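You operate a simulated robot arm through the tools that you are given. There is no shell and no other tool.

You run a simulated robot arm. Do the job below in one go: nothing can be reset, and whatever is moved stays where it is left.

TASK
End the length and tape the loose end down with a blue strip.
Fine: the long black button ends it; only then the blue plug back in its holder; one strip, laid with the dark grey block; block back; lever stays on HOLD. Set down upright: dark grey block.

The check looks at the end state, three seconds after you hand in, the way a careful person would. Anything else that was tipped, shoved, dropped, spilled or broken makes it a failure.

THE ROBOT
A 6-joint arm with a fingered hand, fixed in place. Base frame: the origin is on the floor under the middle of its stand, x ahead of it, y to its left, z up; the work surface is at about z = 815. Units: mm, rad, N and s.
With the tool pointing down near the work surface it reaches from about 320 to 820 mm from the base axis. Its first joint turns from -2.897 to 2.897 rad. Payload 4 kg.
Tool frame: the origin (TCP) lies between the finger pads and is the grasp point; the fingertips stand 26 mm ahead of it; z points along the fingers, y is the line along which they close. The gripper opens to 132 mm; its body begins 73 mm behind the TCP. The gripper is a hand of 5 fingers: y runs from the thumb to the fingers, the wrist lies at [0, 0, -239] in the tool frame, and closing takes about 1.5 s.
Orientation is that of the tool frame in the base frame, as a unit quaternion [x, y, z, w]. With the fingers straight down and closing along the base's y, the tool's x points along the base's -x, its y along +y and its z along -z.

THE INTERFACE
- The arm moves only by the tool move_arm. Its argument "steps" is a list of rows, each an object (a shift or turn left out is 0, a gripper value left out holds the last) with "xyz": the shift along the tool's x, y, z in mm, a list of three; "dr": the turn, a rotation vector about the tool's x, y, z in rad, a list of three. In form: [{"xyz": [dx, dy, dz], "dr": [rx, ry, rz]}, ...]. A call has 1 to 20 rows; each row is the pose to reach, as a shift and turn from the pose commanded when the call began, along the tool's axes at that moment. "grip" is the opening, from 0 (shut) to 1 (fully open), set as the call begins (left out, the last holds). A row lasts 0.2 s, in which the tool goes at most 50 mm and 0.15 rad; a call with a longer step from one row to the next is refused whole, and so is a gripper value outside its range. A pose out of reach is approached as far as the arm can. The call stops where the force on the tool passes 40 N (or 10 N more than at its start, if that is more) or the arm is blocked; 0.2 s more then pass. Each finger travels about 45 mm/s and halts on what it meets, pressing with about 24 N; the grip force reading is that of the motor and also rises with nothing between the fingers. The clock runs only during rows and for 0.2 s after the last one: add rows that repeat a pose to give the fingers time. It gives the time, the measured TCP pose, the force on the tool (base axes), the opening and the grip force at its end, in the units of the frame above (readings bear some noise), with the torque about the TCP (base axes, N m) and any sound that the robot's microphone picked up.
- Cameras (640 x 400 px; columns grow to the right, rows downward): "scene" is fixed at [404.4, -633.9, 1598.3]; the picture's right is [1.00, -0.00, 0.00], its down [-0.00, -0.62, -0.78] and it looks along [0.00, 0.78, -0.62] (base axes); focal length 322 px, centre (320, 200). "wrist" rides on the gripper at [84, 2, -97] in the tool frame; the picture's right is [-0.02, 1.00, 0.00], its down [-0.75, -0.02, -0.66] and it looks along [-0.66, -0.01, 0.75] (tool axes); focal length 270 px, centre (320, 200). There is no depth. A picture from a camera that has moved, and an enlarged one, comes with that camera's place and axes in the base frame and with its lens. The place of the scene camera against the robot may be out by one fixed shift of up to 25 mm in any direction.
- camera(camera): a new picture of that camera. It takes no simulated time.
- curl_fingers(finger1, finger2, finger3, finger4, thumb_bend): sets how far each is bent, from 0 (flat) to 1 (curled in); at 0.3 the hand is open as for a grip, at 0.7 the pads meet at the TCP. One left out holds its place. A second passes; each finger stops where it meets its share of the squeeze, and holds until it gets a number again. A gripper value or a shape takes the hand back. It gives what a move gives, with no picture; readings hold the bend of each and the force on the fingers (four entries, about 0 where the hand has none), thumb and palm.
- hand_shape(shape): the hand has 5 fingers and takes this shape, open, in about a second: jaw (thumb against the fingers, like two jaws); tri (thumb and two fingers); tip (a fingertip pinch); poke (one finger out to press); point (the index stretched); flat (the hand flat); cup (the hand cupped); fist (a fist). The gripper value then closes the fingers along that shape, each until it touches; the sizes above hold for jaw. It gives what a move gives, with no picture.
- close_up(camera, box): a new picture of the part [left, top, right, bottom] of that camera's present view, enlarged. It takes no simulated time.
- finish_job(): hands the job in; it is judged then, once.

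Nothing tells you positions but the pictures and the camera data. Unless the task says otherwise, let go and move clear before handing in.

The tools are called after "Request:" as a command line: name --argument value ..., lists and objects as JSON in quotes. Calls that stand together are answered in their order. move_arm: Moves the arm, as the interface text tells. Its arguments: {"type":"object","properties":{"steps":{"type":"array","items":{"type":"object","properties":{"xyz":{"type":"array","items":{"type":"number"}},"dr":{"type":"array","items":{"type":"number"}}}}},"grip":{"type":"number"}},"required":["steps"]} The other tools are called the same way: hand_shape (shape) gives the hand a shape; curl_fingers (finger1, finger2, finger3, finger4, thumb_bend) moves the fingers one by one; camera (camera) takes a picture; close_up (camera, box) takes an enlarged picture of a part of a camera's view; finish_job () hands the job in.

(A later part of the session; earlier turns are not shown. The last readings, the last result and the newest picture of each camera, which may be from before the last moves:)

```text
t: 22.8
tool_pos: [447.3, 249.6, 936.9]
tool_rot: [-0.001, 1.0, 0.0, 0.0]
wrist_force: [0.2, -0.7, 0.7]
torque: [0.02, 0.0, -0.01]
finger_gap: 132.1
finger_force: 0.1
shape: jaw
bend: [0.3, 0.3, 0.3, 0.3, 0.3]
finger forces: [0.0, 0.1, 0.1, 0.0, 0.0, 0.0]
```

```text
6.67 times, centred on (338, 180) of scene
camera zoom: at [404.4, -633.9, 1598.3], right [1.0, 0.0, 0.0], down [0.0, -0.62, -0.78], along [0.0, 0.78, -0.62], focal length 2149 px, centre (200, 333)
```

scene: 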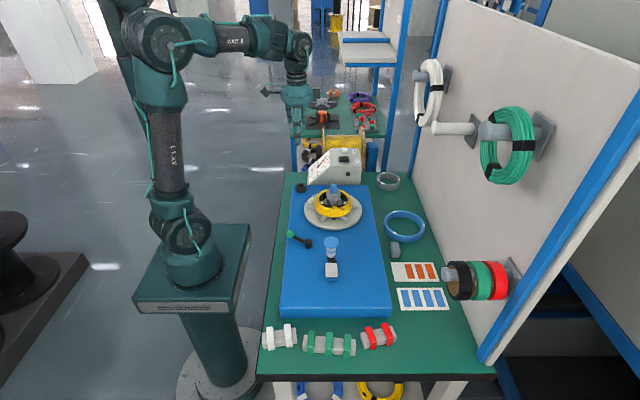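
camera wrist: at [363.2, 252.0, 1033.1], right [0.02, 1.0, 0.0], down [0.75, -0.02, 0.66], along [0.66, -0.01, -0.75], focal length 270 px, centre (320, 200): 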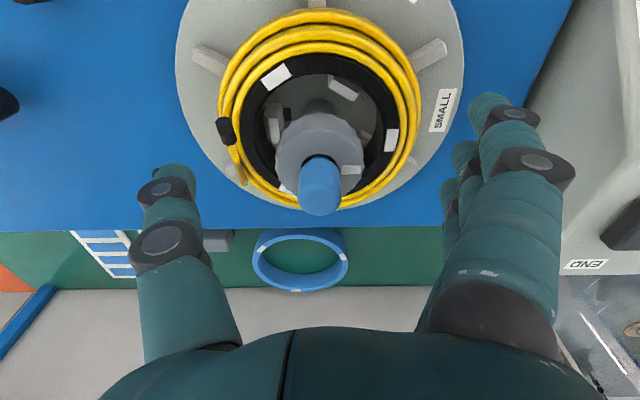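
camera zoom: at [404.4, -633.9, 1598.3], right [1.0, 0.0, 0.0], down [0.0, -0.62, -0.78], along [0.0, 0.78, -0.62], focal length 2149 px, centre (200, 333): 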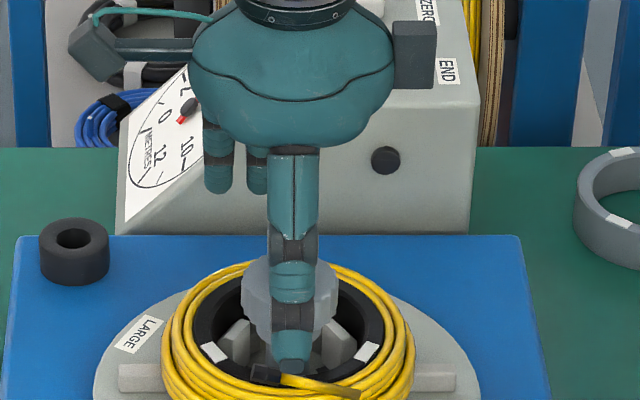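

The plug top sits right at the grasp point and the fingertips clear the cap and coil. I'll close on it.

Request:
move_arm --steps '[{"xyz": [0, 0, 0]}, {"xyz": [0, 0, 0]}, {"xyz": [0, 0, 0]}, {"xyz": [0, 0, 0]}, {"xyz": [0, 0, 0]}, {"xyz": [0, 0, 0]}, {"xyz": [0, 0, 0]}, {"xyz": [0, 0, 0]}, {"xyz": [0, 0, 0]}]' --grip 0

Request:
camera --camera "wrist"

Request:
close_up --camera "scene" --box '[290, 150, 386, 210]'

```text
t: 24.8
tool_pos: [447.0, 249.7, 937.5]
tool_rot: [0.0, 1.0, 0.0, 0.0]
wrist_force: [-0.3, -0.7, 2.8]
torque: [0.0, -0.04, 0.03]
finger_gap: 3.9
finger_force: 23.5
shape: jaw
bend: [0.66, 0.69, 0.71, 0.66, 0.71]
finger forces: [0.0, 9.5, 9.0, 0.0, 17.8, 0.0]
```

```text
taken
camera wrist: at [363.2, 252.1, 1033.3], right [0.02, 1.0, 0.0], down [0.75, -0.02, 0.66], along [0.66, -0.01, -0.75], focal length 270 px, centre (320, 200)
```

wrist: 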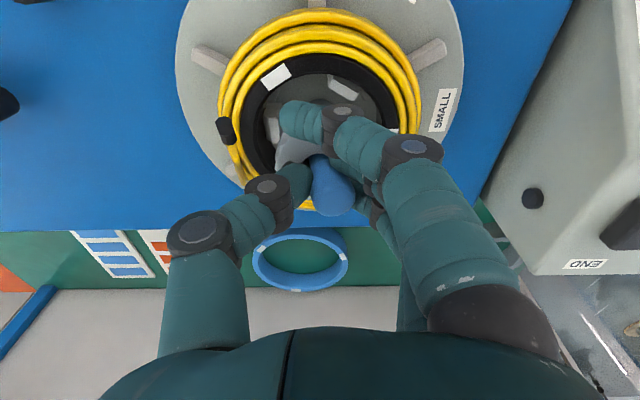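

```text
6.67 times, centred on (338, 180) of scene
camera zoom: at [404.4, -633.9, 1598.3], right [1.0, 0.0, 0.0], down [0.0, -0.62, -0.78], along [0.0, 0.78, -0.62], focal length 2149 px, centre (200, 333)
```

zoom: 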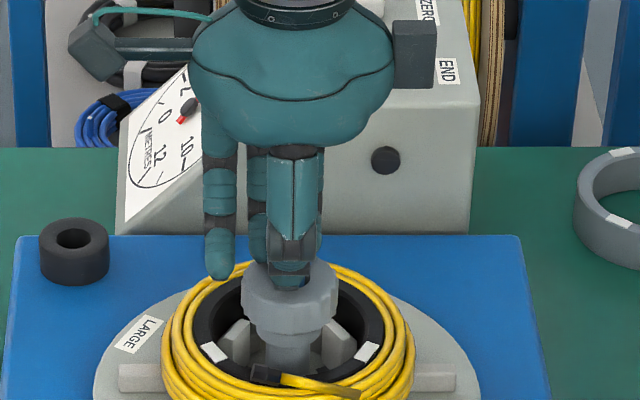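

The thumb and the two middle fingers hold the plug (9.5 + 9 against 18 N). I'll lift slowly a little and check that it comes.

Request:
move_arm --steps '[{"xyz": [0, 0, -4]}, {"xyz": [0, 0, -8]}, {"xyz": [0, 0, -14]}, {"xyz": [0, 0, -20]}]'

Request:
close_up --camera "wrist" --box '[220, 80, 420, 230]'

Request:
close_up --camera "scene" --box '[290, 150, 386, 210]'

```text
t: 25.8
tool_pos: [445.9, 250.9, 956.6]
tool_rot: [0.0, 1.0, 0.0, 0.0]
wrist_force: [0.3, -0.2, 0.4]
torque: [0.04, 0.01, 0.0]
finger_gap: 3.9
finger_force: 23.7
shape: jaw
bend: [0.66, 0.68, 0.71, 0.66, 0.71]
finger forces: [0.0, 9.6, 9.1, 0.1, 17.3, 0.0]
```

```text
2.67 times, centred on (320, 155) of wrist
camera zoom: at [362.4, 252.3, 1054.3], right [0.02, 1.0, 0.0], down [0.75, -0.02, 0.66], along [0.66, -0.01, -0.75], focal length 721 px, centre (320, 320)
```

zoom: 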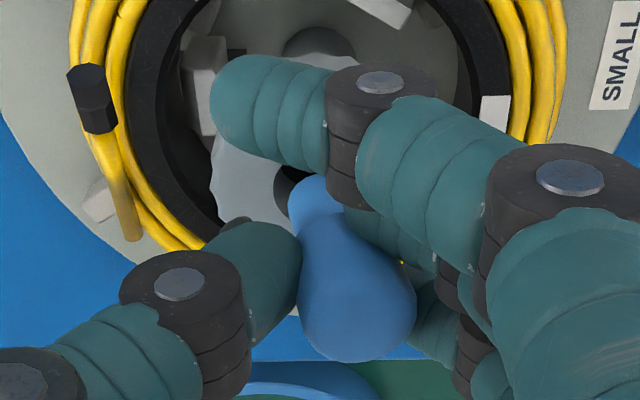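

```text
6.67 times, centred on (338, 180) of scene
camera zoom: at [404.4, -633.9, 1598.3], right [1.0, 0.0, 0.0], down [0.0, -0.62, -0.78], along [0.0, 0.78, -0.62], focal length 2149 px, centre (200, 333)
```

zoom: 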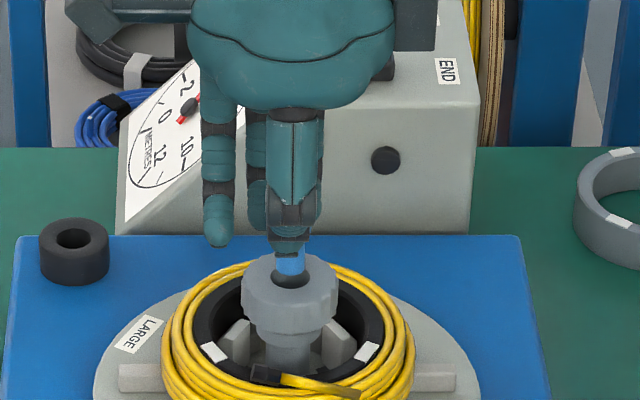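

The plug comes up but it is tilting in the grip, with its top leaning toward the fingers. I'll put it back down into the hub and regrip in stages, fingers first and then thumb, so that it stays upright.

Request:
move_arm --steps '[{"xyz": [0, 0, 6]}, {"xyz": [0, 0, 12]}, {"xyz": [0, 0, 17]}, {"xyz": [0, 0, 19.5]}]'

Request:
close_up --camera "wrist" --box '[220, 80, 420, 230]'

Request:
close_up --camera "scene" --box '[290, 150, 386, 210]'

```text
t: 26.8
tool_pos: [446.9, 249.8, 936.2]
tool_rot: [0.0, 1.0, 0.0, 0.0]
wrist_force: [0.0, 0.1, 0.2]
torque: [0.0, 0.0, 0.05]
finger_gap: 3.5
finger_force: 24.5
shape: jaw
bend: [0.66, 0.68, 0.71, 0.66, 0.71]
finger forces: [0.1, 9.6, 9.0, 0.0, 17.5, 0.0]
```

```text
2.67 times, centred on (320, 155) of wrist
camera zoom: at [363.7, 252.0, 1033.9], right [0.02, 1.0, 0.0], down [0.75, -0.02, 0.66], along [0.66, -0.01, -0.75], focal length 721 px, centre (320, 320)
```

zoom: 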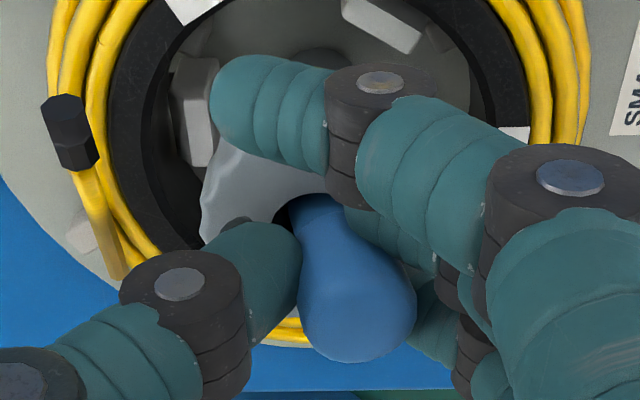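

```text
6.67 times, centred on (338, 180) of scene
camera zoom: at [404.4, -633.9, 1598.3], right [1.0, 0.0, 0.0], down [0.0, -0.62, -0.78], along [0.0, 0.78, -0.62], focal length 2149 px, centre (200, 333)
```

zoom: 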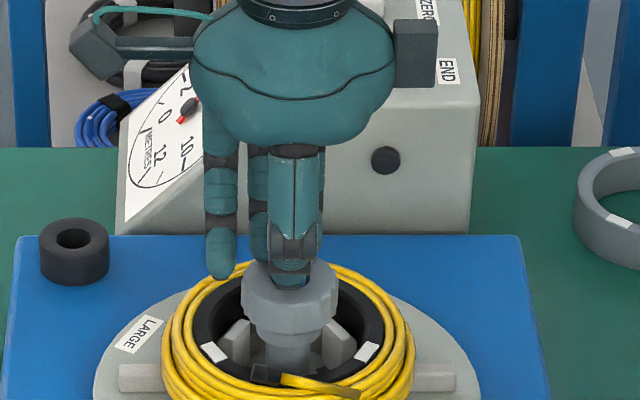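

It is back in the hub. I'll open the thumb and ease the middle fingers off.

Request:
curl_fingers --finger1 0.35 --finger2 0.55 --finger3 0.55 --finger4 0.35 --thumb_bend 0.4

Request:
close_up --camera "wrist" --box '[220, 80, 420, 230]'

```text
t: 27.8
tool_pos: [448.1, 251.4, 937.4]
tool_rot: [-0.001, 1.0, 0.0, 0.0]
wrist_force: [-0.2, -0.1, -0.5]
torque: [-0.04, 0.03, 0.02]
finger_gap: 114.1
finger_force: 0.0
shape: fingers
bend: [0.35, 0.55, 0.55, 0.35, 0.4]
finger forces: [0.0, 0.0, 0.0, 0.0, 0.0, 0.0]
```

```text
2.67 times, centred on (320, 155) of wrist
camera zoom: at [363.6, 252.0, 1033.8], right [0.02, 1.0, 0.0], down [0.75, -0.02, 0.66], along [0.66, -0.01, -0.75], focal length 721 px, centre (320, 320)
```

zoom: 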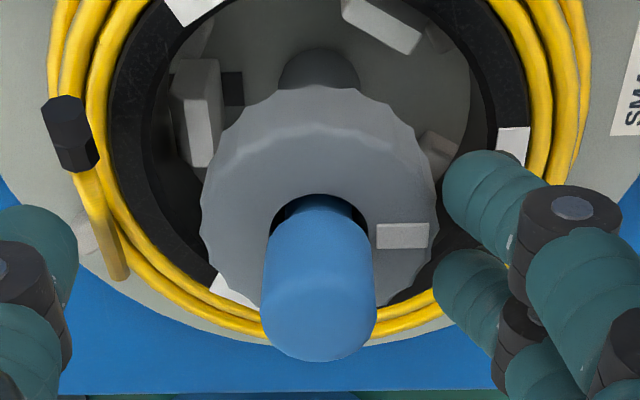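

The plug stands upright again. Now I'll bring the two middle fingers in step by step until they just touch.

Request:
curl_fingers --finger2 0.63 --finger3 0.63 --thumb_bend 0.55

Request:
close_up --camera "wrist" --box '[220, 80, 420, 230]'

```text
t: 28.8
tool_pos: [446.8, 250.1, 937.1]
tool_rot: [0.0, 1.0, 0.0, 0.0]
wrist_force: [0.1, 5.2, 6.7]
torque: [0.27, -0.04, 0.01]
finger_gap: 90.7
finger_force: 4.4
shape: fingers
bend: [0.35, 0.62, 0.61, 0.35, 0.55]
finger forces: [0.0, 3.7, 5.2, 0.0, 0.0, 0.0]
```

```text
2.67 times, centred on (320, 155) of wrist
camera zoom: at [363.7, 252.2, 1034.1], right [0.02, 1.0, 0.0], down [0.75, -0.02, 0.66], along [0.66, -0.01, -0.75], focal length 721 px, centre (320, 320)
```

zoom: 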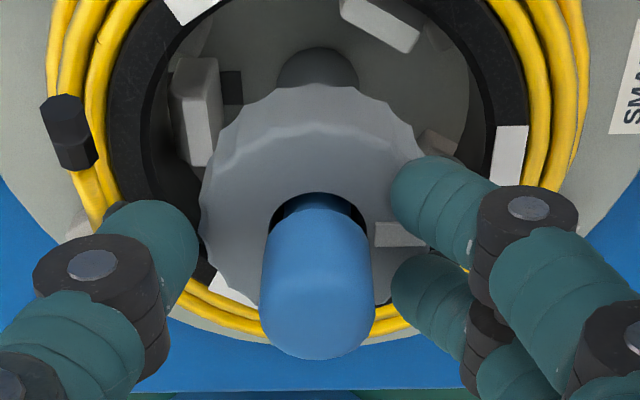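

The fingertips dip as they close and are resting on the cap (6.7 N upward) before reaching the plug. I'll raise the hand 8 mm and continue.

Request:
move_arm --steps '[{"xyz": [0, 0, -4]}, {"xyz": [0, 0, -8]}, {"xyz": [0, 0, -8]}]'

Request:
curl_fingers --finger2 0.64 --finger3 0.64

Request:
close_up --camera "wrist" --box '[220, 80, 420, 230]'

```text
t: 29.6
tool_pos: [448.3, 249.1, 944.6]
tool_rot: [-0.001, 1.0, 0.0, -0.001]
wrist_force: [0.2, 0.1, 0.7]
torque: [0.0, 0.0, -0.01]
finger_gap: 91.1
finger_force: 0.0
shape: fingers
bend: [0.35, 0.63, 0.63, 0.35, 0.55]
finger forces: [0.0, 0.1, 0.0, 0.1, 0.0, 0.0]
```

```text
t: 30.6
tool_pos: [447.9, 250.7, 945.4]
tool_rot: [0.0, 1.0, 0.0, 0.0]
wrist_force: [-0.5, -0.6, -0.5]
torque: [-0.03, -0.01, -0.02]
finger_gap: 90.9
finger_force: 0.1
shape: fingers
bend: [0.35, 0.64, 0.64, 0.35, 0.55]
finger forces: [0.0, 0.0, 0.0, 0.0, 0.1, 0.1]
```

```text
2.67 times, centred on (320, 155) of wrist
camera zoom: at [363.8, 251.9, 1041.5], right [0.02, 1.0, 0.0], down [0.75, -0.02, 0.66], along [0.66, -0.01, -0.75], focal length 721 px, centre (320, 320)
```

zoom: 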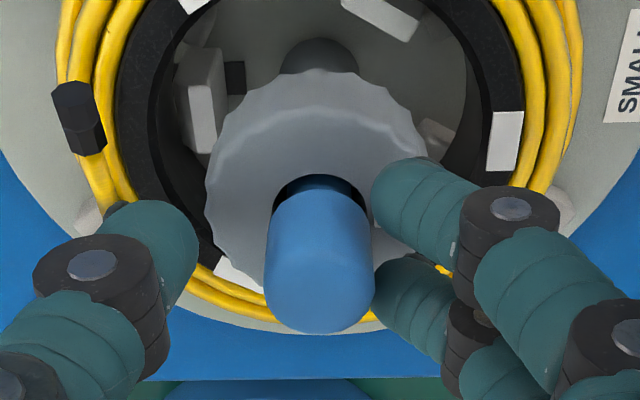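

No contact yet and the height is clear. I'll continue closing the fingers slightly, and then the thumb.

Request:
curl_fingers --finger2 0.66 --finger3 0.66 --thumb_bend 0.6

Request:
close_up --camera "wrist" --box '[220, 80, 420, 230]'

```text
t: 31.6
tool_pos: [449.0, 250.3, 944.5]
tool_rot: [0.0, 1.0, 0.0, 0.0]
wrist_force: [0.6, -0.2, 0.8]
torque: [-0.01, -0.03, 0.02]
finger_gap: 83.0
finger_force: 0.0
shape: fingers
bend: [0.35, 0.66, 0.66, 0.35, 0.6]
finger forces: [0.0, 0.0, 0.0, 0.1, 0.0, 0.0]
```

```text
2.67 times, centred on (320, 155) of wrist
camera zoom: at [363.8, 251.9, 1041.4], right [0.02, 1.0, 0.0], down [0.75, -0.02, 0.66], along [0.66, -0.01, -0.75], focal length 721 px, centre (320, 320)
```

zoom: 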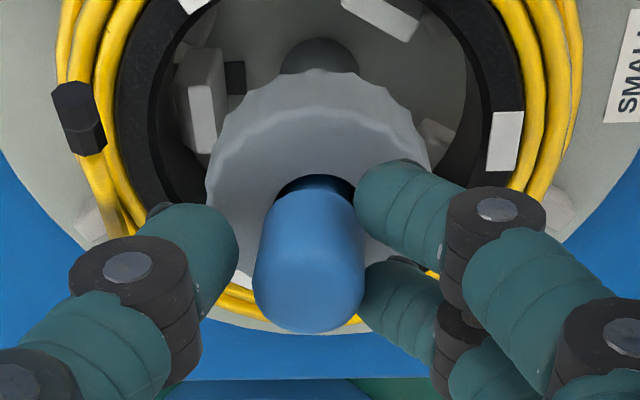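

The fingers have just begun to push the plug over, so I'll back them off slightly to keep it upright and bring the thumb in.

Request:
curl_fingers --finger2 0.645 --finger3 0.645 --thumb_bend 0.64

Request:
close_up --camera "wrist" --box '[220, 80, 420, 230]'

```text
t: 32.6
tool_pos: [447.4, 251.0, 944.7]
tool_rot: [0.0, 1.0, 0.0, 0.001]
wrist_force: [0.6, -0.8, -0.4]
torque: [-0.01, 0.0, -0.01]
finger_gap: 77.3
finger_force: 0.2
shape: fingers
bend: [0.35, 0.64, 0.64, 0.35, 0.64]
finger forces: [0.0, 0.1, 0.2, 0.0, 0.0, 0.0]
```

```text
2.67 times, centred on (320, 155) of wrist
camera zoom: at [363.8, 251.9, 1041.4], right [0.02, 1.0, 0.0], down [0.75, -0.02, 0.66], along [0.66, -0.01, -0.75], focal length 721 px, centre (320, 320)
```

zoom: 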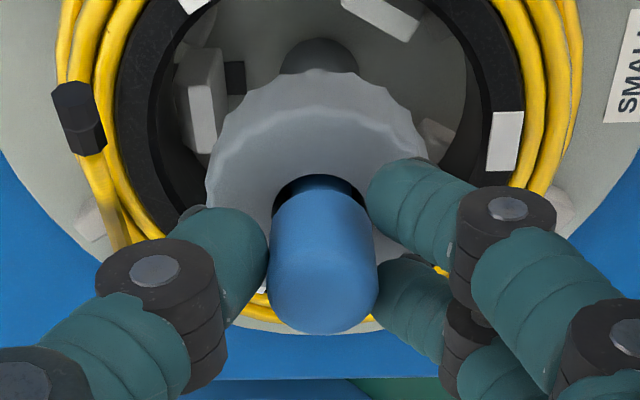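

Upright, with contact on both sides. I'll now tighten thumb and fingers together by a small amount.

Request:
curl_fingers --finger2 0.66 --finger3 0.66 --thumb_bend 0.665

Request:
close_up --camera "wrist" --box '[220, 80, 420, 230]'

```text
t: 33.6
tool_pos: [448.2, 250.9, 944.5]
tool_rot: [0.0, 1.0, 0.0, 0.0]
wrist_force: [0.1, 0.1, -0.2]
torque: [0.02, -0.01, 0.0]
finger_gap: 75.7
finger_force: 1.5
shape: fingers
bend: [0.35, 0.66, 0.65, 0.35, 0.65]
finger forces: [0.1, 0.1, 1.2, 0.1, 1.1, 0.1]
```

```text
2.67 times, centred on (320, 155) of wrist
camera zoom: at [363.8, 251.9, 1041.4], right [0.02, 1.0, 0.0], down [0.75, -0.02, 0.66], along [0.66, -0.01, -0.75], focal length 721 px, centre (320, 320)
```

zoom: 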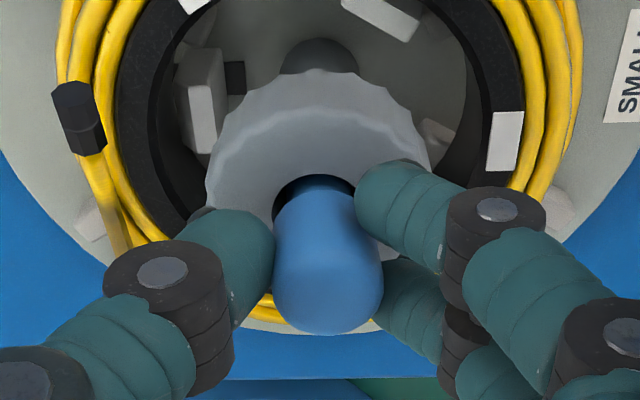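

Request:
curl_fingers --finger2 0.69 --finger3 0.68 --thumb_bend 0.68

Request:
close_up --camera "wrist" --box '[220, 80, 420, 230]'

```text
t: 34.6
tool_pos: [448.9, 249.4, 943.6]
tool_rot: [0.0, 1.0, 0.0, 0.0]
wrist_force: [-0.1, 0.6, -0.9]
torque: [0.02, 0.02, -0.03]
finger_gap: 74.7
finger_force: 2.8
shape: fingers
bend: [0.35, 0.68, 0.65, 0.35, 0.67]
finger forces: [0.0, 0.9, 2.2, 0.0, 3.3, 0.0]
```

```text
2.67 times, centred on (320, 155) of wrist
camera zoom: at [363.8, 251.9, 1041.4], right [0.02, 1.0, 0.0], down [0.75, -0.02, 0.66], along [0.66, -0.01, -0.75], focal length 721 px, centre (320, 320)
```

zoom: 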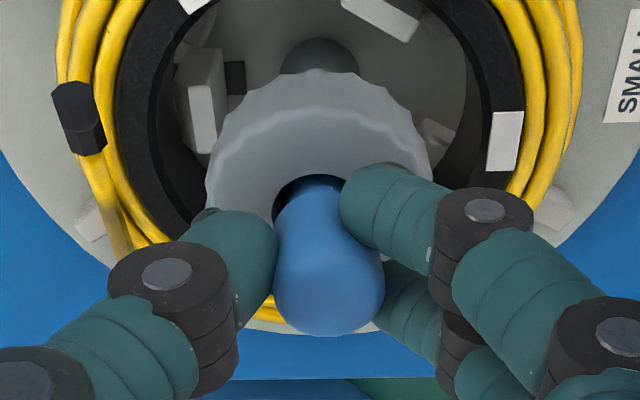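

The grip is light but even and nearly upright. I'll lift 25 mm and check the tilt.

Request:
move_arm --steps '[{"xyz": [0, 0, -5]}, {"xyz": [0, 0, -10]}, {"xyz": [0, 0, -15]}, {"xyz": [0, 0, -20]}, {"xyz": [0, 0, -25]}]'

Request:
close_up --camera "wrist" --box '[220, 80, 420, 230]'

Request:
close_up --camera "scene" --box '[290, 150, 386, 210]'

```text
t: 35.8
tool_pos: [448.5, 250.0, 969.1]
tool_rot: [0.0, 1.0, -0.001, 0.0]
wrist_force: [0.3, -0.2, -0.8]
torque: [0.01, -0.02, 0.03]
finger_gap: 74.6
finger_force: 3.5
shape: fingers
bend: [0.35, 0.68, 0.65, 0.35, 0.67]
finger forces: [0.0, 0.9, 2.3, 0.2, 3.2, 0.0]
```

```text
2.67 times, centred on (320, 155) of wrist
camera zoom: at [363.5, 251.7, 1066.4], right [0.02, 1.0, 0.0], down [0.75, -0.02, 0.66], along [0.66, -0.01, -0.75], focal length 721 px, centre (320, 320)
```

zoom: 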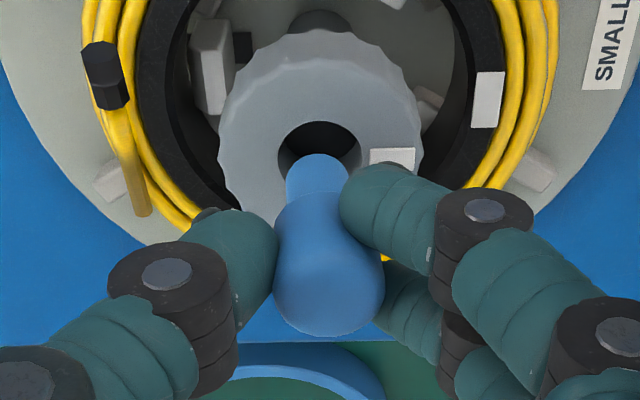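

```text
6.67 times, centred on (338, 180) of scene
camera zoom: at [404.4, -633.9, 1598.3], right [1.0, 0.0, 0.0], down [0.0, -0.62, -0.78], along [0.0, 0.78, -0.62], focal length 2149 px, centre (200, 333)
```

zoom: 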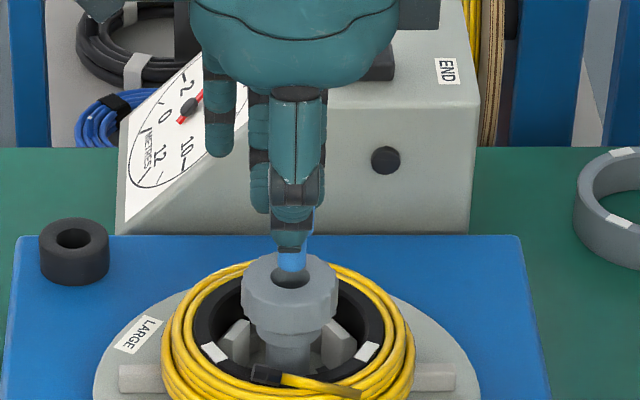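

The plug is nearly upright now (a slight lean) and almost out of the hole. I'll lift it clear.

Request:
move_arm --steps '[{"xyz": [0, 0, -10]}, {"xyz": [0, 0, -25]}, {"xyz": [0, 0, -40]}, {"xyz": [0, 0, -60]}, {"xyz": [0, 0, -60]}]'

Request:
close_up --camera "wrist" --box '[220, 80, 420, 230]'

Request:
close_up --camera "scene" --box '[290, 130, 386, 190]'

Request:
camera --camera "wrist"

```text
t: 37.0
tool_pos: [448.7, 250.7, 1029.9]
tool_rot: [0.0, 1.0, 0.0, 0.0]
wrist_force: [-0.4, 0.2, -0.3]
torque: [0.03, 0.0, 0.0]
finger_gap: 74.7
finger_force: 3.6
shape: fingers
bend: [0.35, 0.68, 0.65, 0.35, 0.67]
finger forces: [0.1, 1.1, 2.3, 0.0, 3.3, 0.0]
```

```text
2.67 times, centred on (320, 155) of wrist
camera zoom: at [363.6, 251.3, 1126.8], right [0.02, 1.0, 0.0], down [0.75, -0.02, 0.66], along [0.66, -0.01, -0.75], focal length 721 px, centre (320, 320)
```

zoom: 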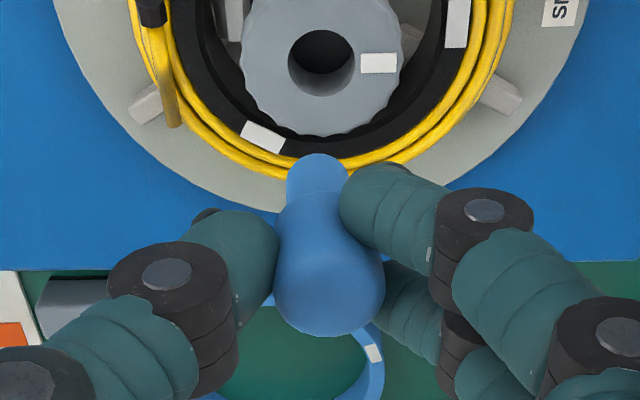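

```text
6.67 times, centred on (338, 160) of scene
camera zoom: at [404.4, -633.9, 1598.3], right [1.0, 0.0, 0.0], down [0.0, -0.62, -0.78], along [0.0, 0.78, -0.62], focal length 2149 px, centre (200, 467)
```

zoom: 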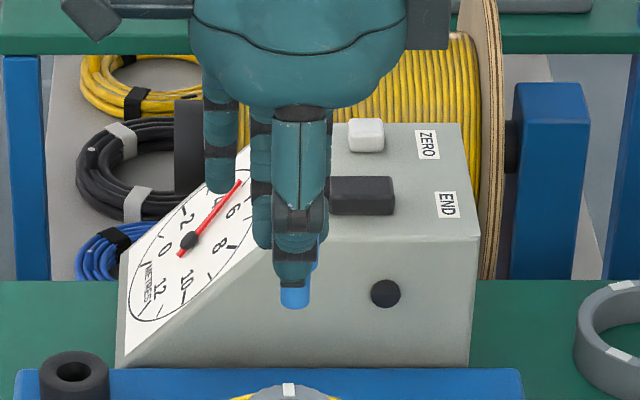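

```text
taken
camera wrist: at [363.6, 251.3, 1126.8], right [0.02, 1.0, 0.0], down [0.75, -0.02, 0.66], along [0.66, -0.01, -0.75], focal length 270 px, centre (320, 200)
```

wrist: 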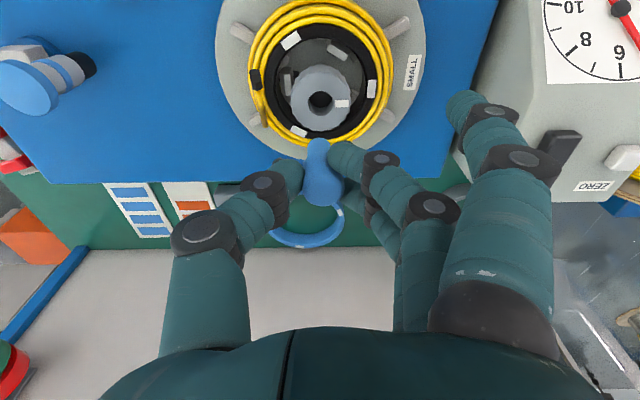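

The plug is out, upright to within about 3°, with its lower end about 55 mm below the grasp point. The meter's sloping face is close to the holder, so I'll curl the little finger away and then move over the holder at a safe height.

Request:
curl_fingers --finger4 1.0

Request:
move_arm --steps '[{"xyz": [25, 30, 0]}, {"xyz": [50, 60, 0]}, {"xyz": [75, 90, 0]}, {"xyz": [98, 115, 0]}, {"xyz": [116, 139, 0]}, {"xyz": [116, 139, 20]}, {"xyz": [116, 139, 40]}, {"xyz": [116, 139, 40]}]'

Request:
camera --camera "wrist"

Request:
close_up --camera "wrist" --box '[240, 60, 400, 160]'

Request:
close_up --camera "scene" --box '[260, 130, 356, 190]'

```text
t: 38.0
tool_pos: [447.6, 249.8, 1029.1]
tool_rot: [0.0, 1.0, 0.0, 0.001]
wrist_force: [-1.0, -0.2, -0.1]
torque: [-0.01, 0.01, -0.01]
finger_gap: 74.9
finger_force: 2.9
shape: fingers
bend: [0.35, 0.68, 0.65, 1.0, 0.67]
finger forces: [0.0, 1.0, 2.3, 0.0, 3.2, 0.1]
```

```text
t: 39.8
tool_pos: [330.9, 385.8, 990.1]
tool_rot: [0.0, 1.0, -0.001, 0.0]
wrist_force: [-0.2, -0.5, 0.1]
torque: [0.0, -0.01, -0.01]
finger_gap: 74.9
finger_force: 3.3
shape: fingers
bend: [0.35, 0.68, 0.65, 1.0, 0.67]
finger forces: [0.1, 1.1, 2.3, 0.0, 3.2, 0.0]
```

```text
taken
camera wrist: at [247.4, 389.5, 1086.5], right [0.02, 1.0, 0.0], down [0.75, -0.02, 0.66], along [0.66, -0.01, -0.75], focal length 270 px, centre (320, 200)
```

wrist: 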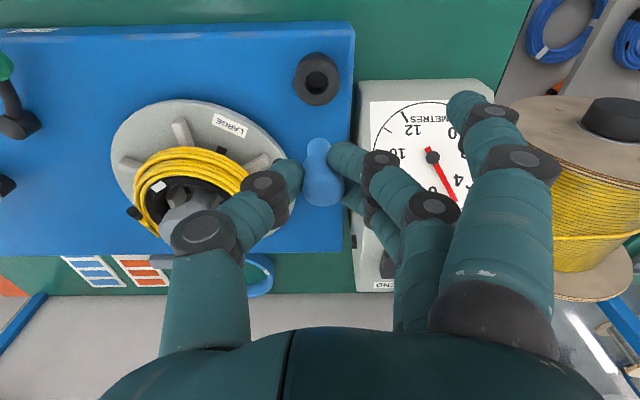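

```text
4.00 times, centred on (320, 110) of wrist
camera zoom: at [247.4, 389.5, 1086.5], right [0.02, 1.0, 0.0], down [0.75, -0.02, 0.66], along [0.66, -0.01, -0.75], focal length 1081 px, centre (320, 560)
```

zoom: 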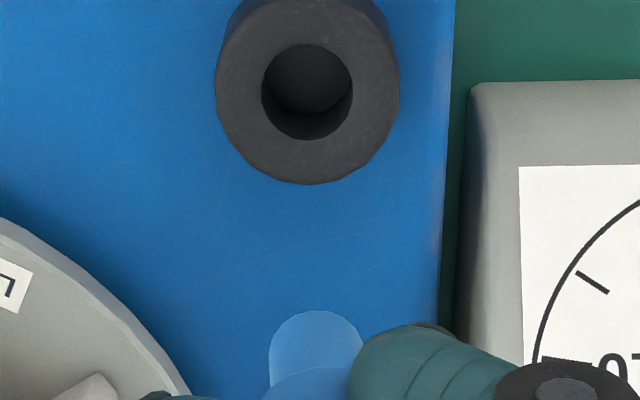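

```text
6.67 times, centred on (308, 160) of scene
camera zoom: at [404.4, -633.9, 1598.3], right [1.0, 0.0, 0.0], down [0.0, -0.62, -0.78], along [0.0, 0.78, -0.62], focal length 2149 px, centre (400, 467)
```

zoom: 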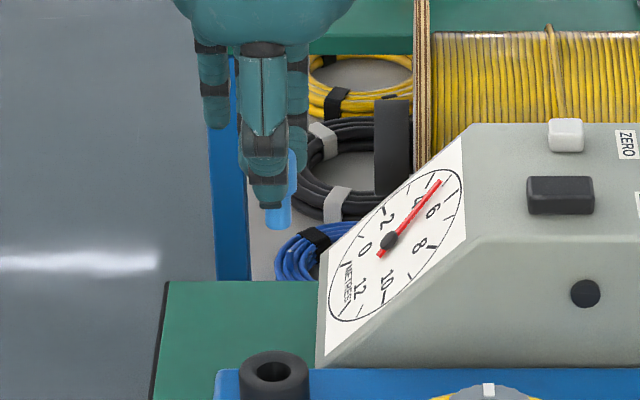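

The holder hole (about 20 mm wide) is at (328.5, 386.3) with its rim at z≈835. The plug's lower end is about 5.5 mm too far in x and 1.6 mm in y. I'll correct that and lower partway to check.

Request:
move_arm --steps '[{"xyz": [5.5, -1.6, 15]}, {"xyz": [5.5, -1.6, 35]}, {"xyz": [5.5, -1.6, 55]}, {"xyz": [5.5, -1.6, 72]}, {"xyz": [5.5, -1.6, 72]}]'

Request:
close_up --camera "wrist" --box '[240, 80, 400, 180]'

Request:
close_up --camera "scene" --box '[260, 140, 356, 200]'

```text
t: 41.0
tool_pos: [326.9, 388.1, 919.3]
tool_rot: [0.0, 1.0, 0.001, 0.0]
wrist_force: [0.3, 0.1, -0.2]
torque: [0.0, 0.0, -0.06]
finger_gap: 74.7
finger_force: 3.4
shape: fingers
bend: [0.35, 0.68, 0.65, 1.0, 0.67]
finger forces: [0.1, 1.0, 2.3, 0.0, 3.1, 0.0]
```

```text
4.00 times, centred on (320, 130) of wrist
camera zoom: at [241.8, 390.2, 1015.5], right [0.02, 1.0, 0.0], down [0.75, -0.02, 0.66], along [0.66, -0.01, -0.75], focal length 1081 px, centre (320, 480)
```

zoom: 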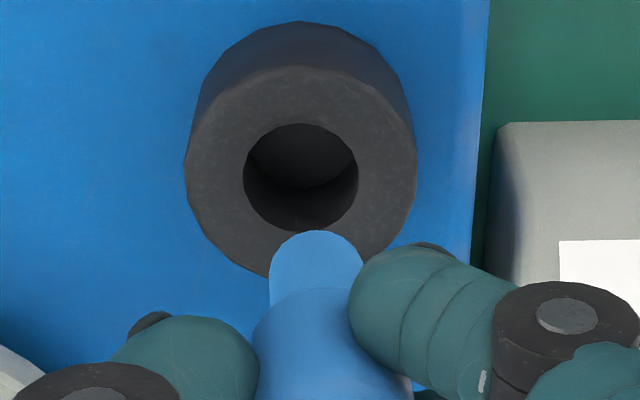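

```text
6.67 times, centred on (308, 170) of scene
camera zoom: at [404.4, -633.9, 1598.3], right [1.0, 0.0, 0.0], down [0.0, -0.62, -0.78], along [0.0, 0.78, -0.62], focal length 2149 px, centre (400, 400)
```

zoom: 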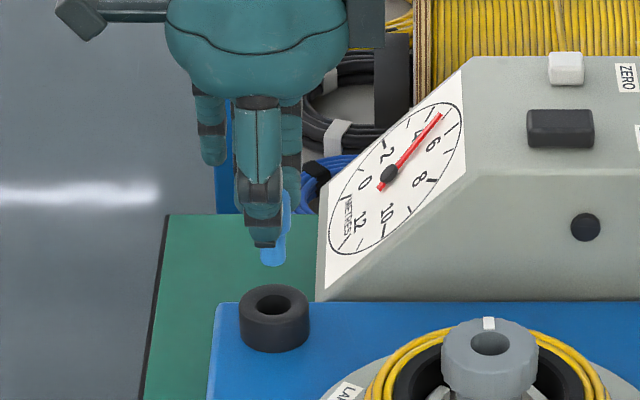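

The alignment is close, with about 2.3 mm in y and 0.7 mm in x left to correct. I'll adjust and lower to just above the rim.

Request:
move_arm --steps '[{"xyz": [0.7, -2.3, 0]}, {"xyz": [0.7, -2.3, 12]}, {"xyz": [0.7, -2.3, 24]}, {"xyz": [0.7, -2.3, 24]}]'

Request:
close_up --camera "wrist" --box '[240, 80, 400, 180]'

Request:
close_up --camera "scene" --box '[260, 140, 356, 200]'

```text
t: 42.0
tool_pos: [324.0, 385.6, 893.1]
tool_rot: [0.0, 1.0, 0.0, 0.0]
wrist_force: [-0.1, 0.0, -0.7]
torque: [0.05, 0.02, 0.01]
finger_gap: 74.7
finger_force: 3.0
shape: fingers
bend: [0.35, 0.68, 0.65, 1.0, 0.67]
finger forces: [0.0, 1.0, 2.3, 0.0, 3.1, 0.1]
```

```text
4.00 times, centred on (320, 130) of wrist
camera zoom: at [239.7, 387.6, 989.9], right [0.02, 1.0, 0.0], down [0.75, -0.02, 0.66], along [0.66, -0.01, -0.75], focal length 1081 px, centre (320, 480)
```

zoom: 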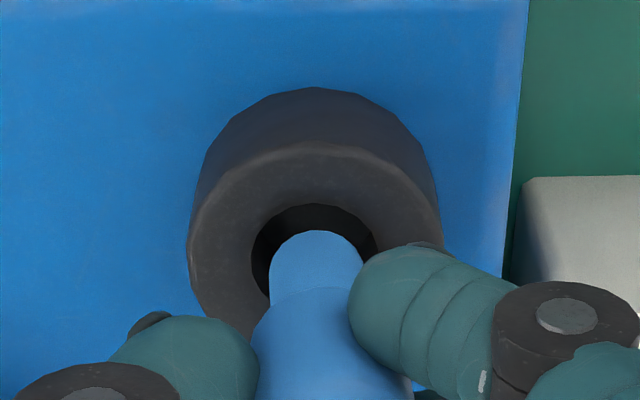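

```text
6.67 times, centred on (308, 170) of scene
camera zoom: at [404.4, -633.9, 1598.3], right [1.0, 0.0, 0.0], down [0.0, -0.62, -0.78], along [0.0, 0.78, -0.62], focal length 2149 px, centre (400, 400)
```

zoom: 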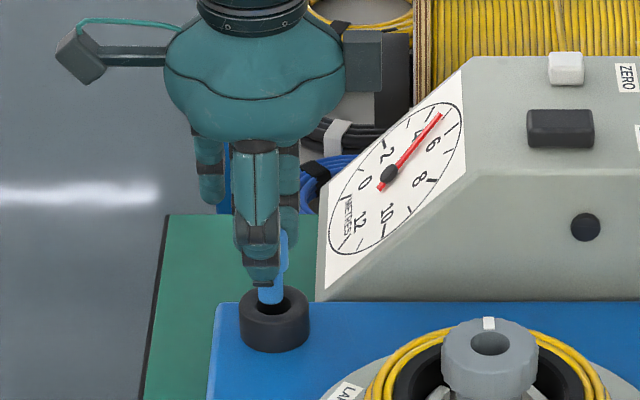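

The stem is now right over the hole, about 1.8 mm short in x. I'll correct that and ease it down into the holder.

Request:
move_arm --steps '[{"xyz": [-1.8, 0, 0]}, {"xyz": [-1.8, 0, 4]}, {"xyz": [-1.8, 0, 8]}, {"xyz": [-1.8, 0, 12]}, {"xyz": [-1.8, 0, 12]}]'

Request:
close_up --camera "wrist" --box '[240, 80, 400, 180]'

Request:
close_up --camera "scene" --box '[276, 160, 340, 200]'

```text
t: 43.2
tool_pos: [327.0, 386.3, 881.7]
tool_rot: [0.0, 1.0, -0.001, 0.0]
wrist_force: [0.2, 0.5, -0.2]
torque: [0.0, -0.02, 0.01]
finger_gap: 75.1
finger_force: 3.3
shape: fingers
bend: [0.35, 0.68, 0.65, 1.0, 0.67]
finger forces: [0.0, 1.0, 2.3, 0.1, 3.1, 0.0]
```

```text
4.00 times, centred on (320, 130) of wrist
camera zoom: at [242.8, 387.2, 978.5], right [0.02, 1.0, 0.0], down [0.75, -0.02, 0.66], along [0.66, -0.01, -0.75], focal length 1081 px, centre (320, 480)
```

zoom: 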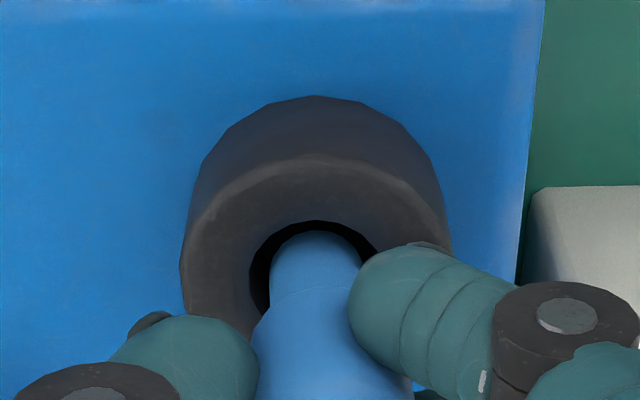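

```text
10.00 times, centred on (308, 180) of scene
camera zoom: at [404.4, -633.9, 1598.3], right [1.0, 0.0, 0.0], down [0.0, -0.62, -0.78], along [0.0, 0.78, -0.62], focal length 3224 px, centre (440, 400)
```

zoom: 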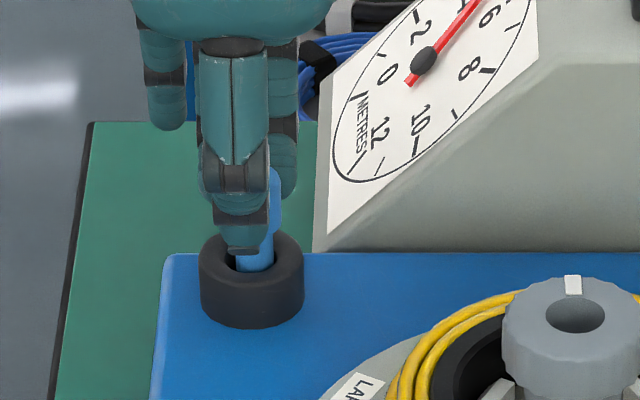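

The stem is in the hole with no side force. I'll go down the last few millimetres until it seats.

Request:
move_arm --steps '[{"xyz": [0, 0, 1.5]}, {"xyz": [0, 0, 3]}, {"xyz": [0, 0, 4.5]}, {"xyz": [0, 0, 4.5]}]'

Request:
close_up --camera "wrist" --box '[240, 80, 400, 180]'

Request:
close_up --camera "scene" --box '[276, 160, 340, 200]'

```text
t: 44.2
tool_pos: [327.5, 385.1, 877.3]
tool_rot: [0.0, 1.0, 0.0, 0.0]
wrist_force: [-0.1, 0.5, -0.6]
torque: [0.01, -0.02, -0.06]
finger_gap: 74.7
finger_force: 3.3
shape: fingers
bend: [0.35, 0.68, 0.65, 1.0, 0.67]
finger forces: [0.0, 0.9, 2.4, 0.0, 3.2, 0.0]
```

```text
4.00 times, centred on (320, 130) of wrist
camera zoom: at [243.0, 387.7, 974.3], right [0.02, 1.0, 0.0], down [0.75, -0.02, 0.66], along [0.66, -0.01, -0.75], focal length 1081 px, centre (320, 480)
```

zoom: 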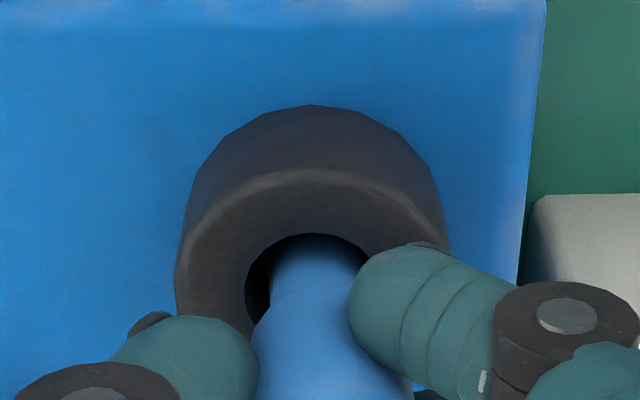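

```text
10.00 times, centred on (308, 180) of scene
camera zoom: at [404.4, -633.9, 1598.3], right [1.0, 0.0, 0.0], down [0.0, -0.62, -0.78], along [0.0, 0.78, -0.62], focal length 3224 px, centre (440, 400)
```

zoom: 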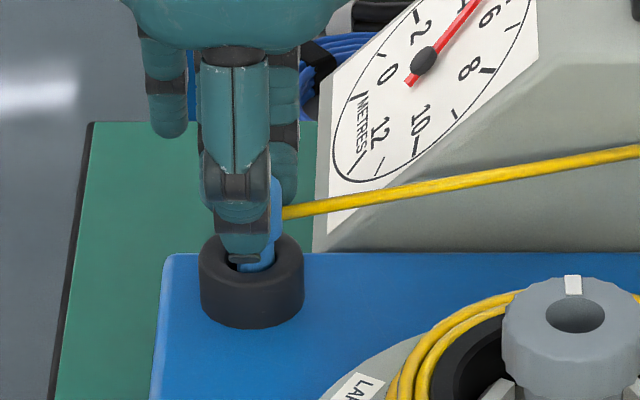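

A yellow line now runs from the plug toward the meter's outlet. Let me look at the whole scene before continuing.

Request:
camera --camera "scene"

Request:
close_up --camera "scene" --box '[280, 140, 408, 220]'

Request:
camera --camera "wrist"

```text
taken
```

scene: 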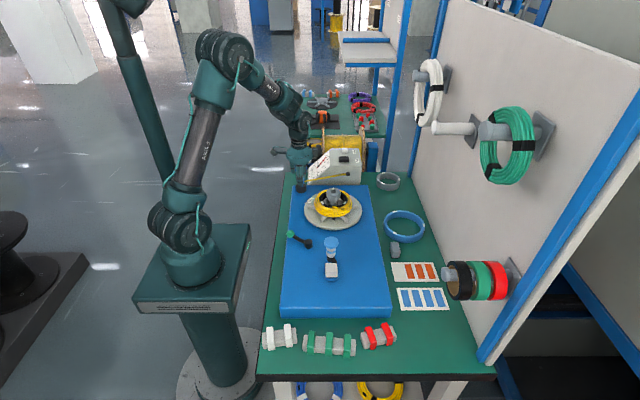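

```text
5.00 times, centred on (344, 180) of scene
camera zoom: at [404.4, -633.9, 1598.3], right [1.0, 0.0, 0.0], down [0.0, -0.62, -0.78], along [0.0, 0.78, -0.62], focal length 1612 px, centre (200, 300)
```

zoom: 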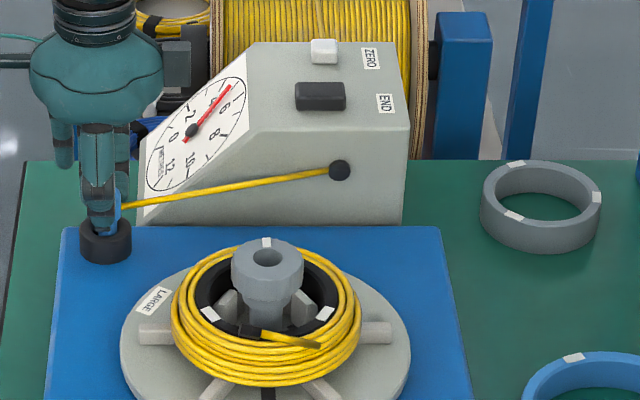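

```text
taken
camera wrist: at [243.0, 387.7, 974.3], right [0.02, 1.0, 0.0], down [0.75, -0.02, 0.66], along [0.66, -0.01, -0.75], focal length 270 px, centre (320, 200)
```

wrist: 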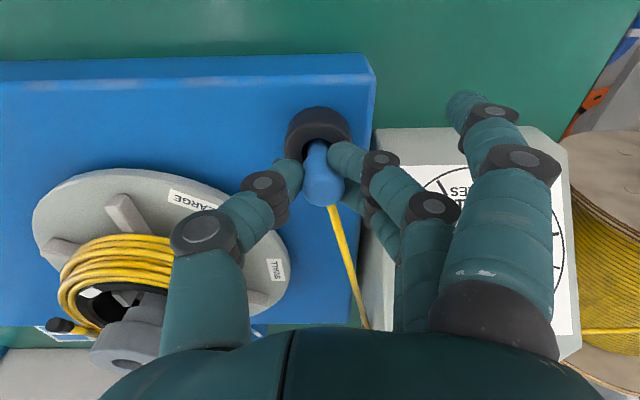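

The new cable end is now parked in the holder through the plug, which confirms the right holder. I'll lower 2 mm more to seat it and then release gently.

Request:
move_arm --steps '[{"xyz": [0, 0, 1]}, {"xyz": [0, 0, 2]}, {"xyz": [0, 0, 2]}]'

```text
t: 45.0
tool_pos: [328.0, 387.0, 875.8]
tool_rot: [-0.001, 1.0, 0.001, 0.0]
wrist_force: [-0.8, 0.0, 0.6]
torque: [0.01, -0.01, 0.0]
finger_gap: 75.0
finger_force: 3.2
shape: fingers
bend: [0.35, 0.68, 0.65, 1.0, 0.67]
finger forces: [0.0, 1.0, 2.3, 0.0, 3.2, 0.1]
```

Request:
curl_fingers --finger2 0.63 --finger3 0.62 --thumb_bend 0.62

Request:
close_up --camera "wrist" --box '[240, 80, 400, 180]'

Request:
close_up --camera "scene" --box '[276, 160, 340, 200]'

```text
t: 46.0
tool_pos: [327.0, 385.2, 875.4]
tool_rot: [0.0, 1.0, 0.001, 0.0]
wrist_force: [-0.1, 0.1, 0.0]
torque: [0.0, -0.02, 0.02]
finger_gap: 79.3
finger_force: 0.0
shape: fingers
bend: [0.35, 0.63, 0.62, 1.0, 0.62]
finger forces: [0.1, 0.0, 0.0, 0.0, 0.1, 0.1]
```

```text
4.00 times, centred on (320, 130) of wrist
camera zoom: at [242.8, 387.4, 972.2], right [0.02, 1.0, 0.0], down [0.75, -0.02, 0.66], along [0.66, -0.01, -0.75], focal length 1081 px, centre (320, 480)
```

zoom: 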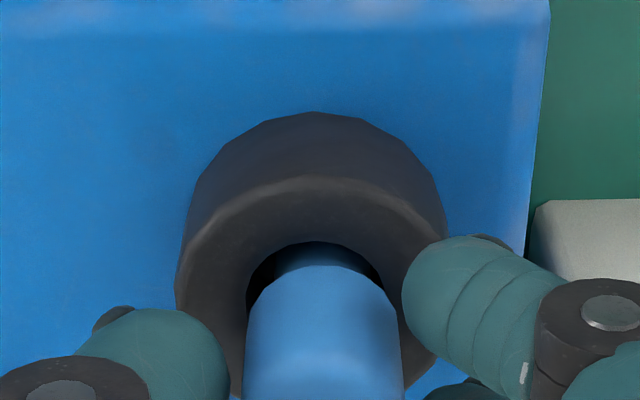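

```text
10.00 times, centred on (308, 180) of scene
camera zoom: at [404.4, -633.9, 1598.3], right [1.0, 0.0, 0.0], down [0.0, -0.62, -0.78], along [0.0, 0.78, -0.62], focal length 3224 px, centre (440, 400)
```

zoom: 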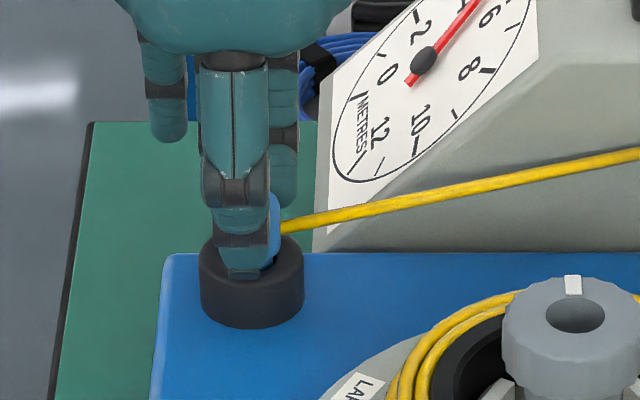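

The plug is standing free in the holder. I'll open wider and lift straight off.

Request:
curl_fingers --finger2 0.53 --finger3 0.53 --thumb_bend 0.5

Request:
move_arm --steps '[{"xyz": [0, 0, -10]}, {"xyz": [0, 0, -25]}, {"xyz": [0, 0, -50]}, {"xyz": [0, 0, -90]}, {"xyz": [0, 0, -130]}, {"xyz": [0, 0, -170]}, {"xyz": [0, 0, -170]}]'

Request:
close_up --camera "scene" --box '[270, 140, 398, 220]'

Request:
camera --camera "wrist"

```text
t: 47.0
tool_pos: [327.9, 385.7, 874.8]
tool_rot: [0.0, 1.0, 0.0, 0.0]
wrist_force: [-0.1, -0.5, -0.3]
torque: [-0.01, 0.0, -0.01]
finger_gap: 98.0
finger_force: 0.1
shape: fingers
bend: [0.35, 0.53, 0.53, 1.0, 0.5]
finger forces: [0.1, 0.1, 0.0, 0.1, 0.1, 0.0]
```

```text
t: 48.6
tool_pos: [327.5, 385.4, 1044.9]
tool_rot: [0.0, 1.0, 0.0, 0.001]
wrist_force: [0.3, 0.0, 0.5]
torque: [0.0, -0.01, 0.01]
finger_gap: 98.0
finger_force: 0.1
shape: fingers
bend: [0.35, 0.53, 0.53, 1.0, 0.5]
finger forces: [0.0, 0.1, 0.0, 0.0, 0.0, 0.1]
```

```text
5.00 times, centred on (334, 180) of scene
camera zoom: at [404.4, -633.9, 1598.3], right [1.0, 0.0, 0.0], down [0.0, -0.62, -0.78], along [0.0, 0.78, -0.62], focal length 1612 px, centre (250, 300)
```

zoom: 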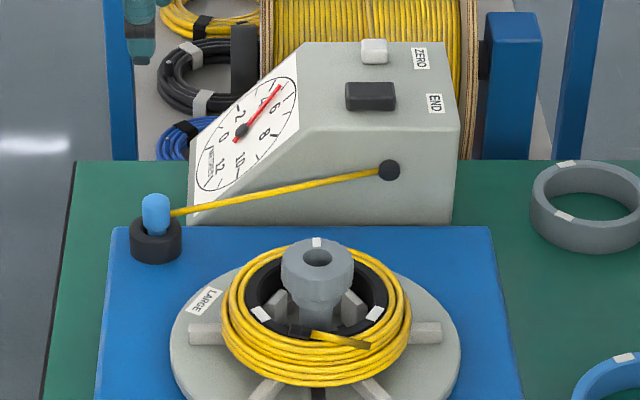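

```text
taken
camera wrist: at [242.7, 387.0, 1142.3], right [0.02, 1.0, 0.0], down [0.75, -0.02, 0.66], along [0.66, -0.01, -0.75], focal length 270 px, centre (320, 200)
```

wrist: 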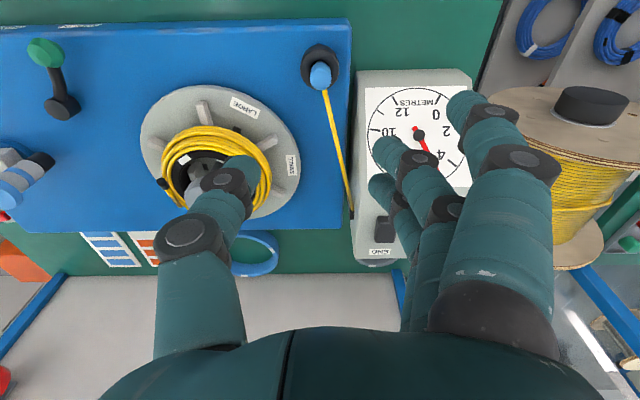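

The plug is standing upright in its holder with the cable end parked. Next is the dark grey block near (650, 98): I'll open the hand and go there to measure it and the blue strips.

Request:
hand_shape --shape "jaw"

Request:
move_arm --steps '[{"xyz": [-30, -32, 0]}, {"xyz": [-60, -64, 0]}, {"xyz": [-90, -96, 0]}, {"xyz": [-120, -128, 0]}, {"xyz": [-150, -160, 0]}, {"xyz": [-180, -192, 0]}, {"xyz": [-210, -224, 0]}, {"xyz": [-240, -256, 0]}, {"xyz": [-263, -287, 20]}, {"xyz": [-263, -287, 45]}, {"xyz": [-263, -287, 45]}]'

Request:
camera --camera "wrist"

Request:
close_up --camera "wrist" --box '[180, 40, 440, 200]'

Request:
close_up --camera "scene" --box '[370, 220, 466, 320]'

```text
t: 49.5
tool_pos: [327.8, 386.1, 1044.5]
tool_rot: [0.0, 1.0, 0.0, 0.0]
wrist_force: [0.1, 0.2, -0.2]
torque: [-0.03, -0.02, 0.0]
finger_gap: 132.0
finger_force: 0.1
shape: jaw
bend: [0.3, 0.3, 0.3, 0.3, 0.3]
finger forces: [0.0, 0.0, 0.0, 0.1, 0.0, 0.0]
```

```text
t: 51.9
tool_pos: [590.4, 96.9, 1000.8]
tool_rot: [0.0, 1.0, 0.0, 0.0]
wrist_force: [0.6, -0.2, 0.2]
torque: [-0.01, 0.0, 0.05]
finger_gap: 131.7
finger_force: 0.1
shape: jaw
bend: [0.3, 0.3, 0.3, 0.3, 0.3]
finger forces: [0.0, 0.0, 0.0, 0.0, 0.0, 0.1]
```

```text
taken
camera wrist: at [506.4, 98.2, 1097.8], right [0.02, 1.0, 0.0], down [0.75, -0.02, 0.66], along [0.66, -0.01, -0.75], focal length 270 px, centre (320, 200)
```

wrist: 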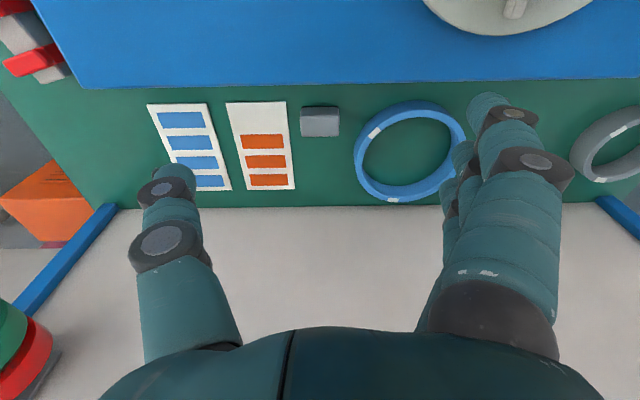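

```text
2.46 times, centred on (310, 120) of wrist
camera zoom: at [506.4, 98.2, 1097.8], right [0.02, 1.0, 0.0], down [0.75, -0.02, 0.66], along [0.66, -0.01, -0.75], focal length 665 px, centre (345, 397)
```

zoom: 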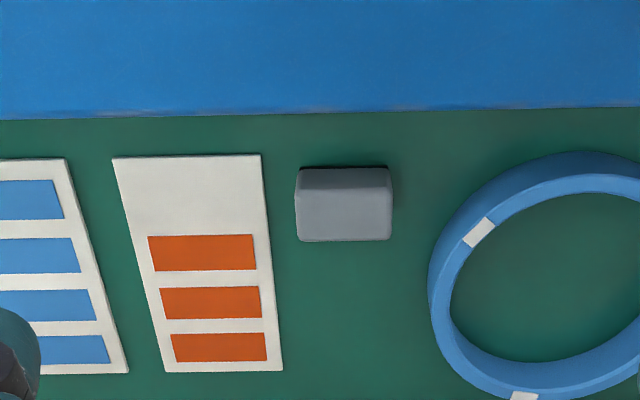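

```text
4.00 times, centred on (418, 270) of scene
camera zoom: at [404.4, -633.9, 1598.3], right [1.0, 0.0, 0.0], down [0.0, -0.62, -0.78], along [0.0, 0.78, -0.62], focal length 1290 px, centre (-72, -80)
```

zoom: 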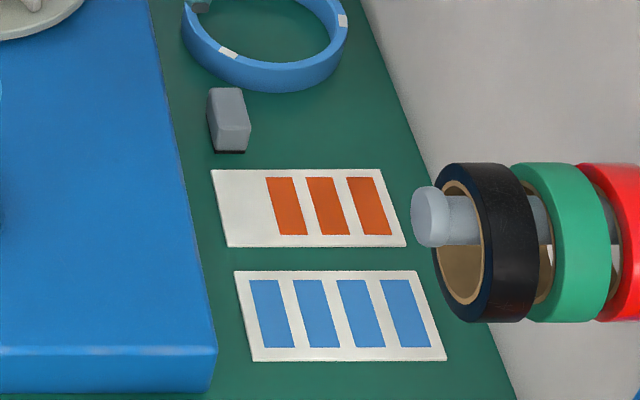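

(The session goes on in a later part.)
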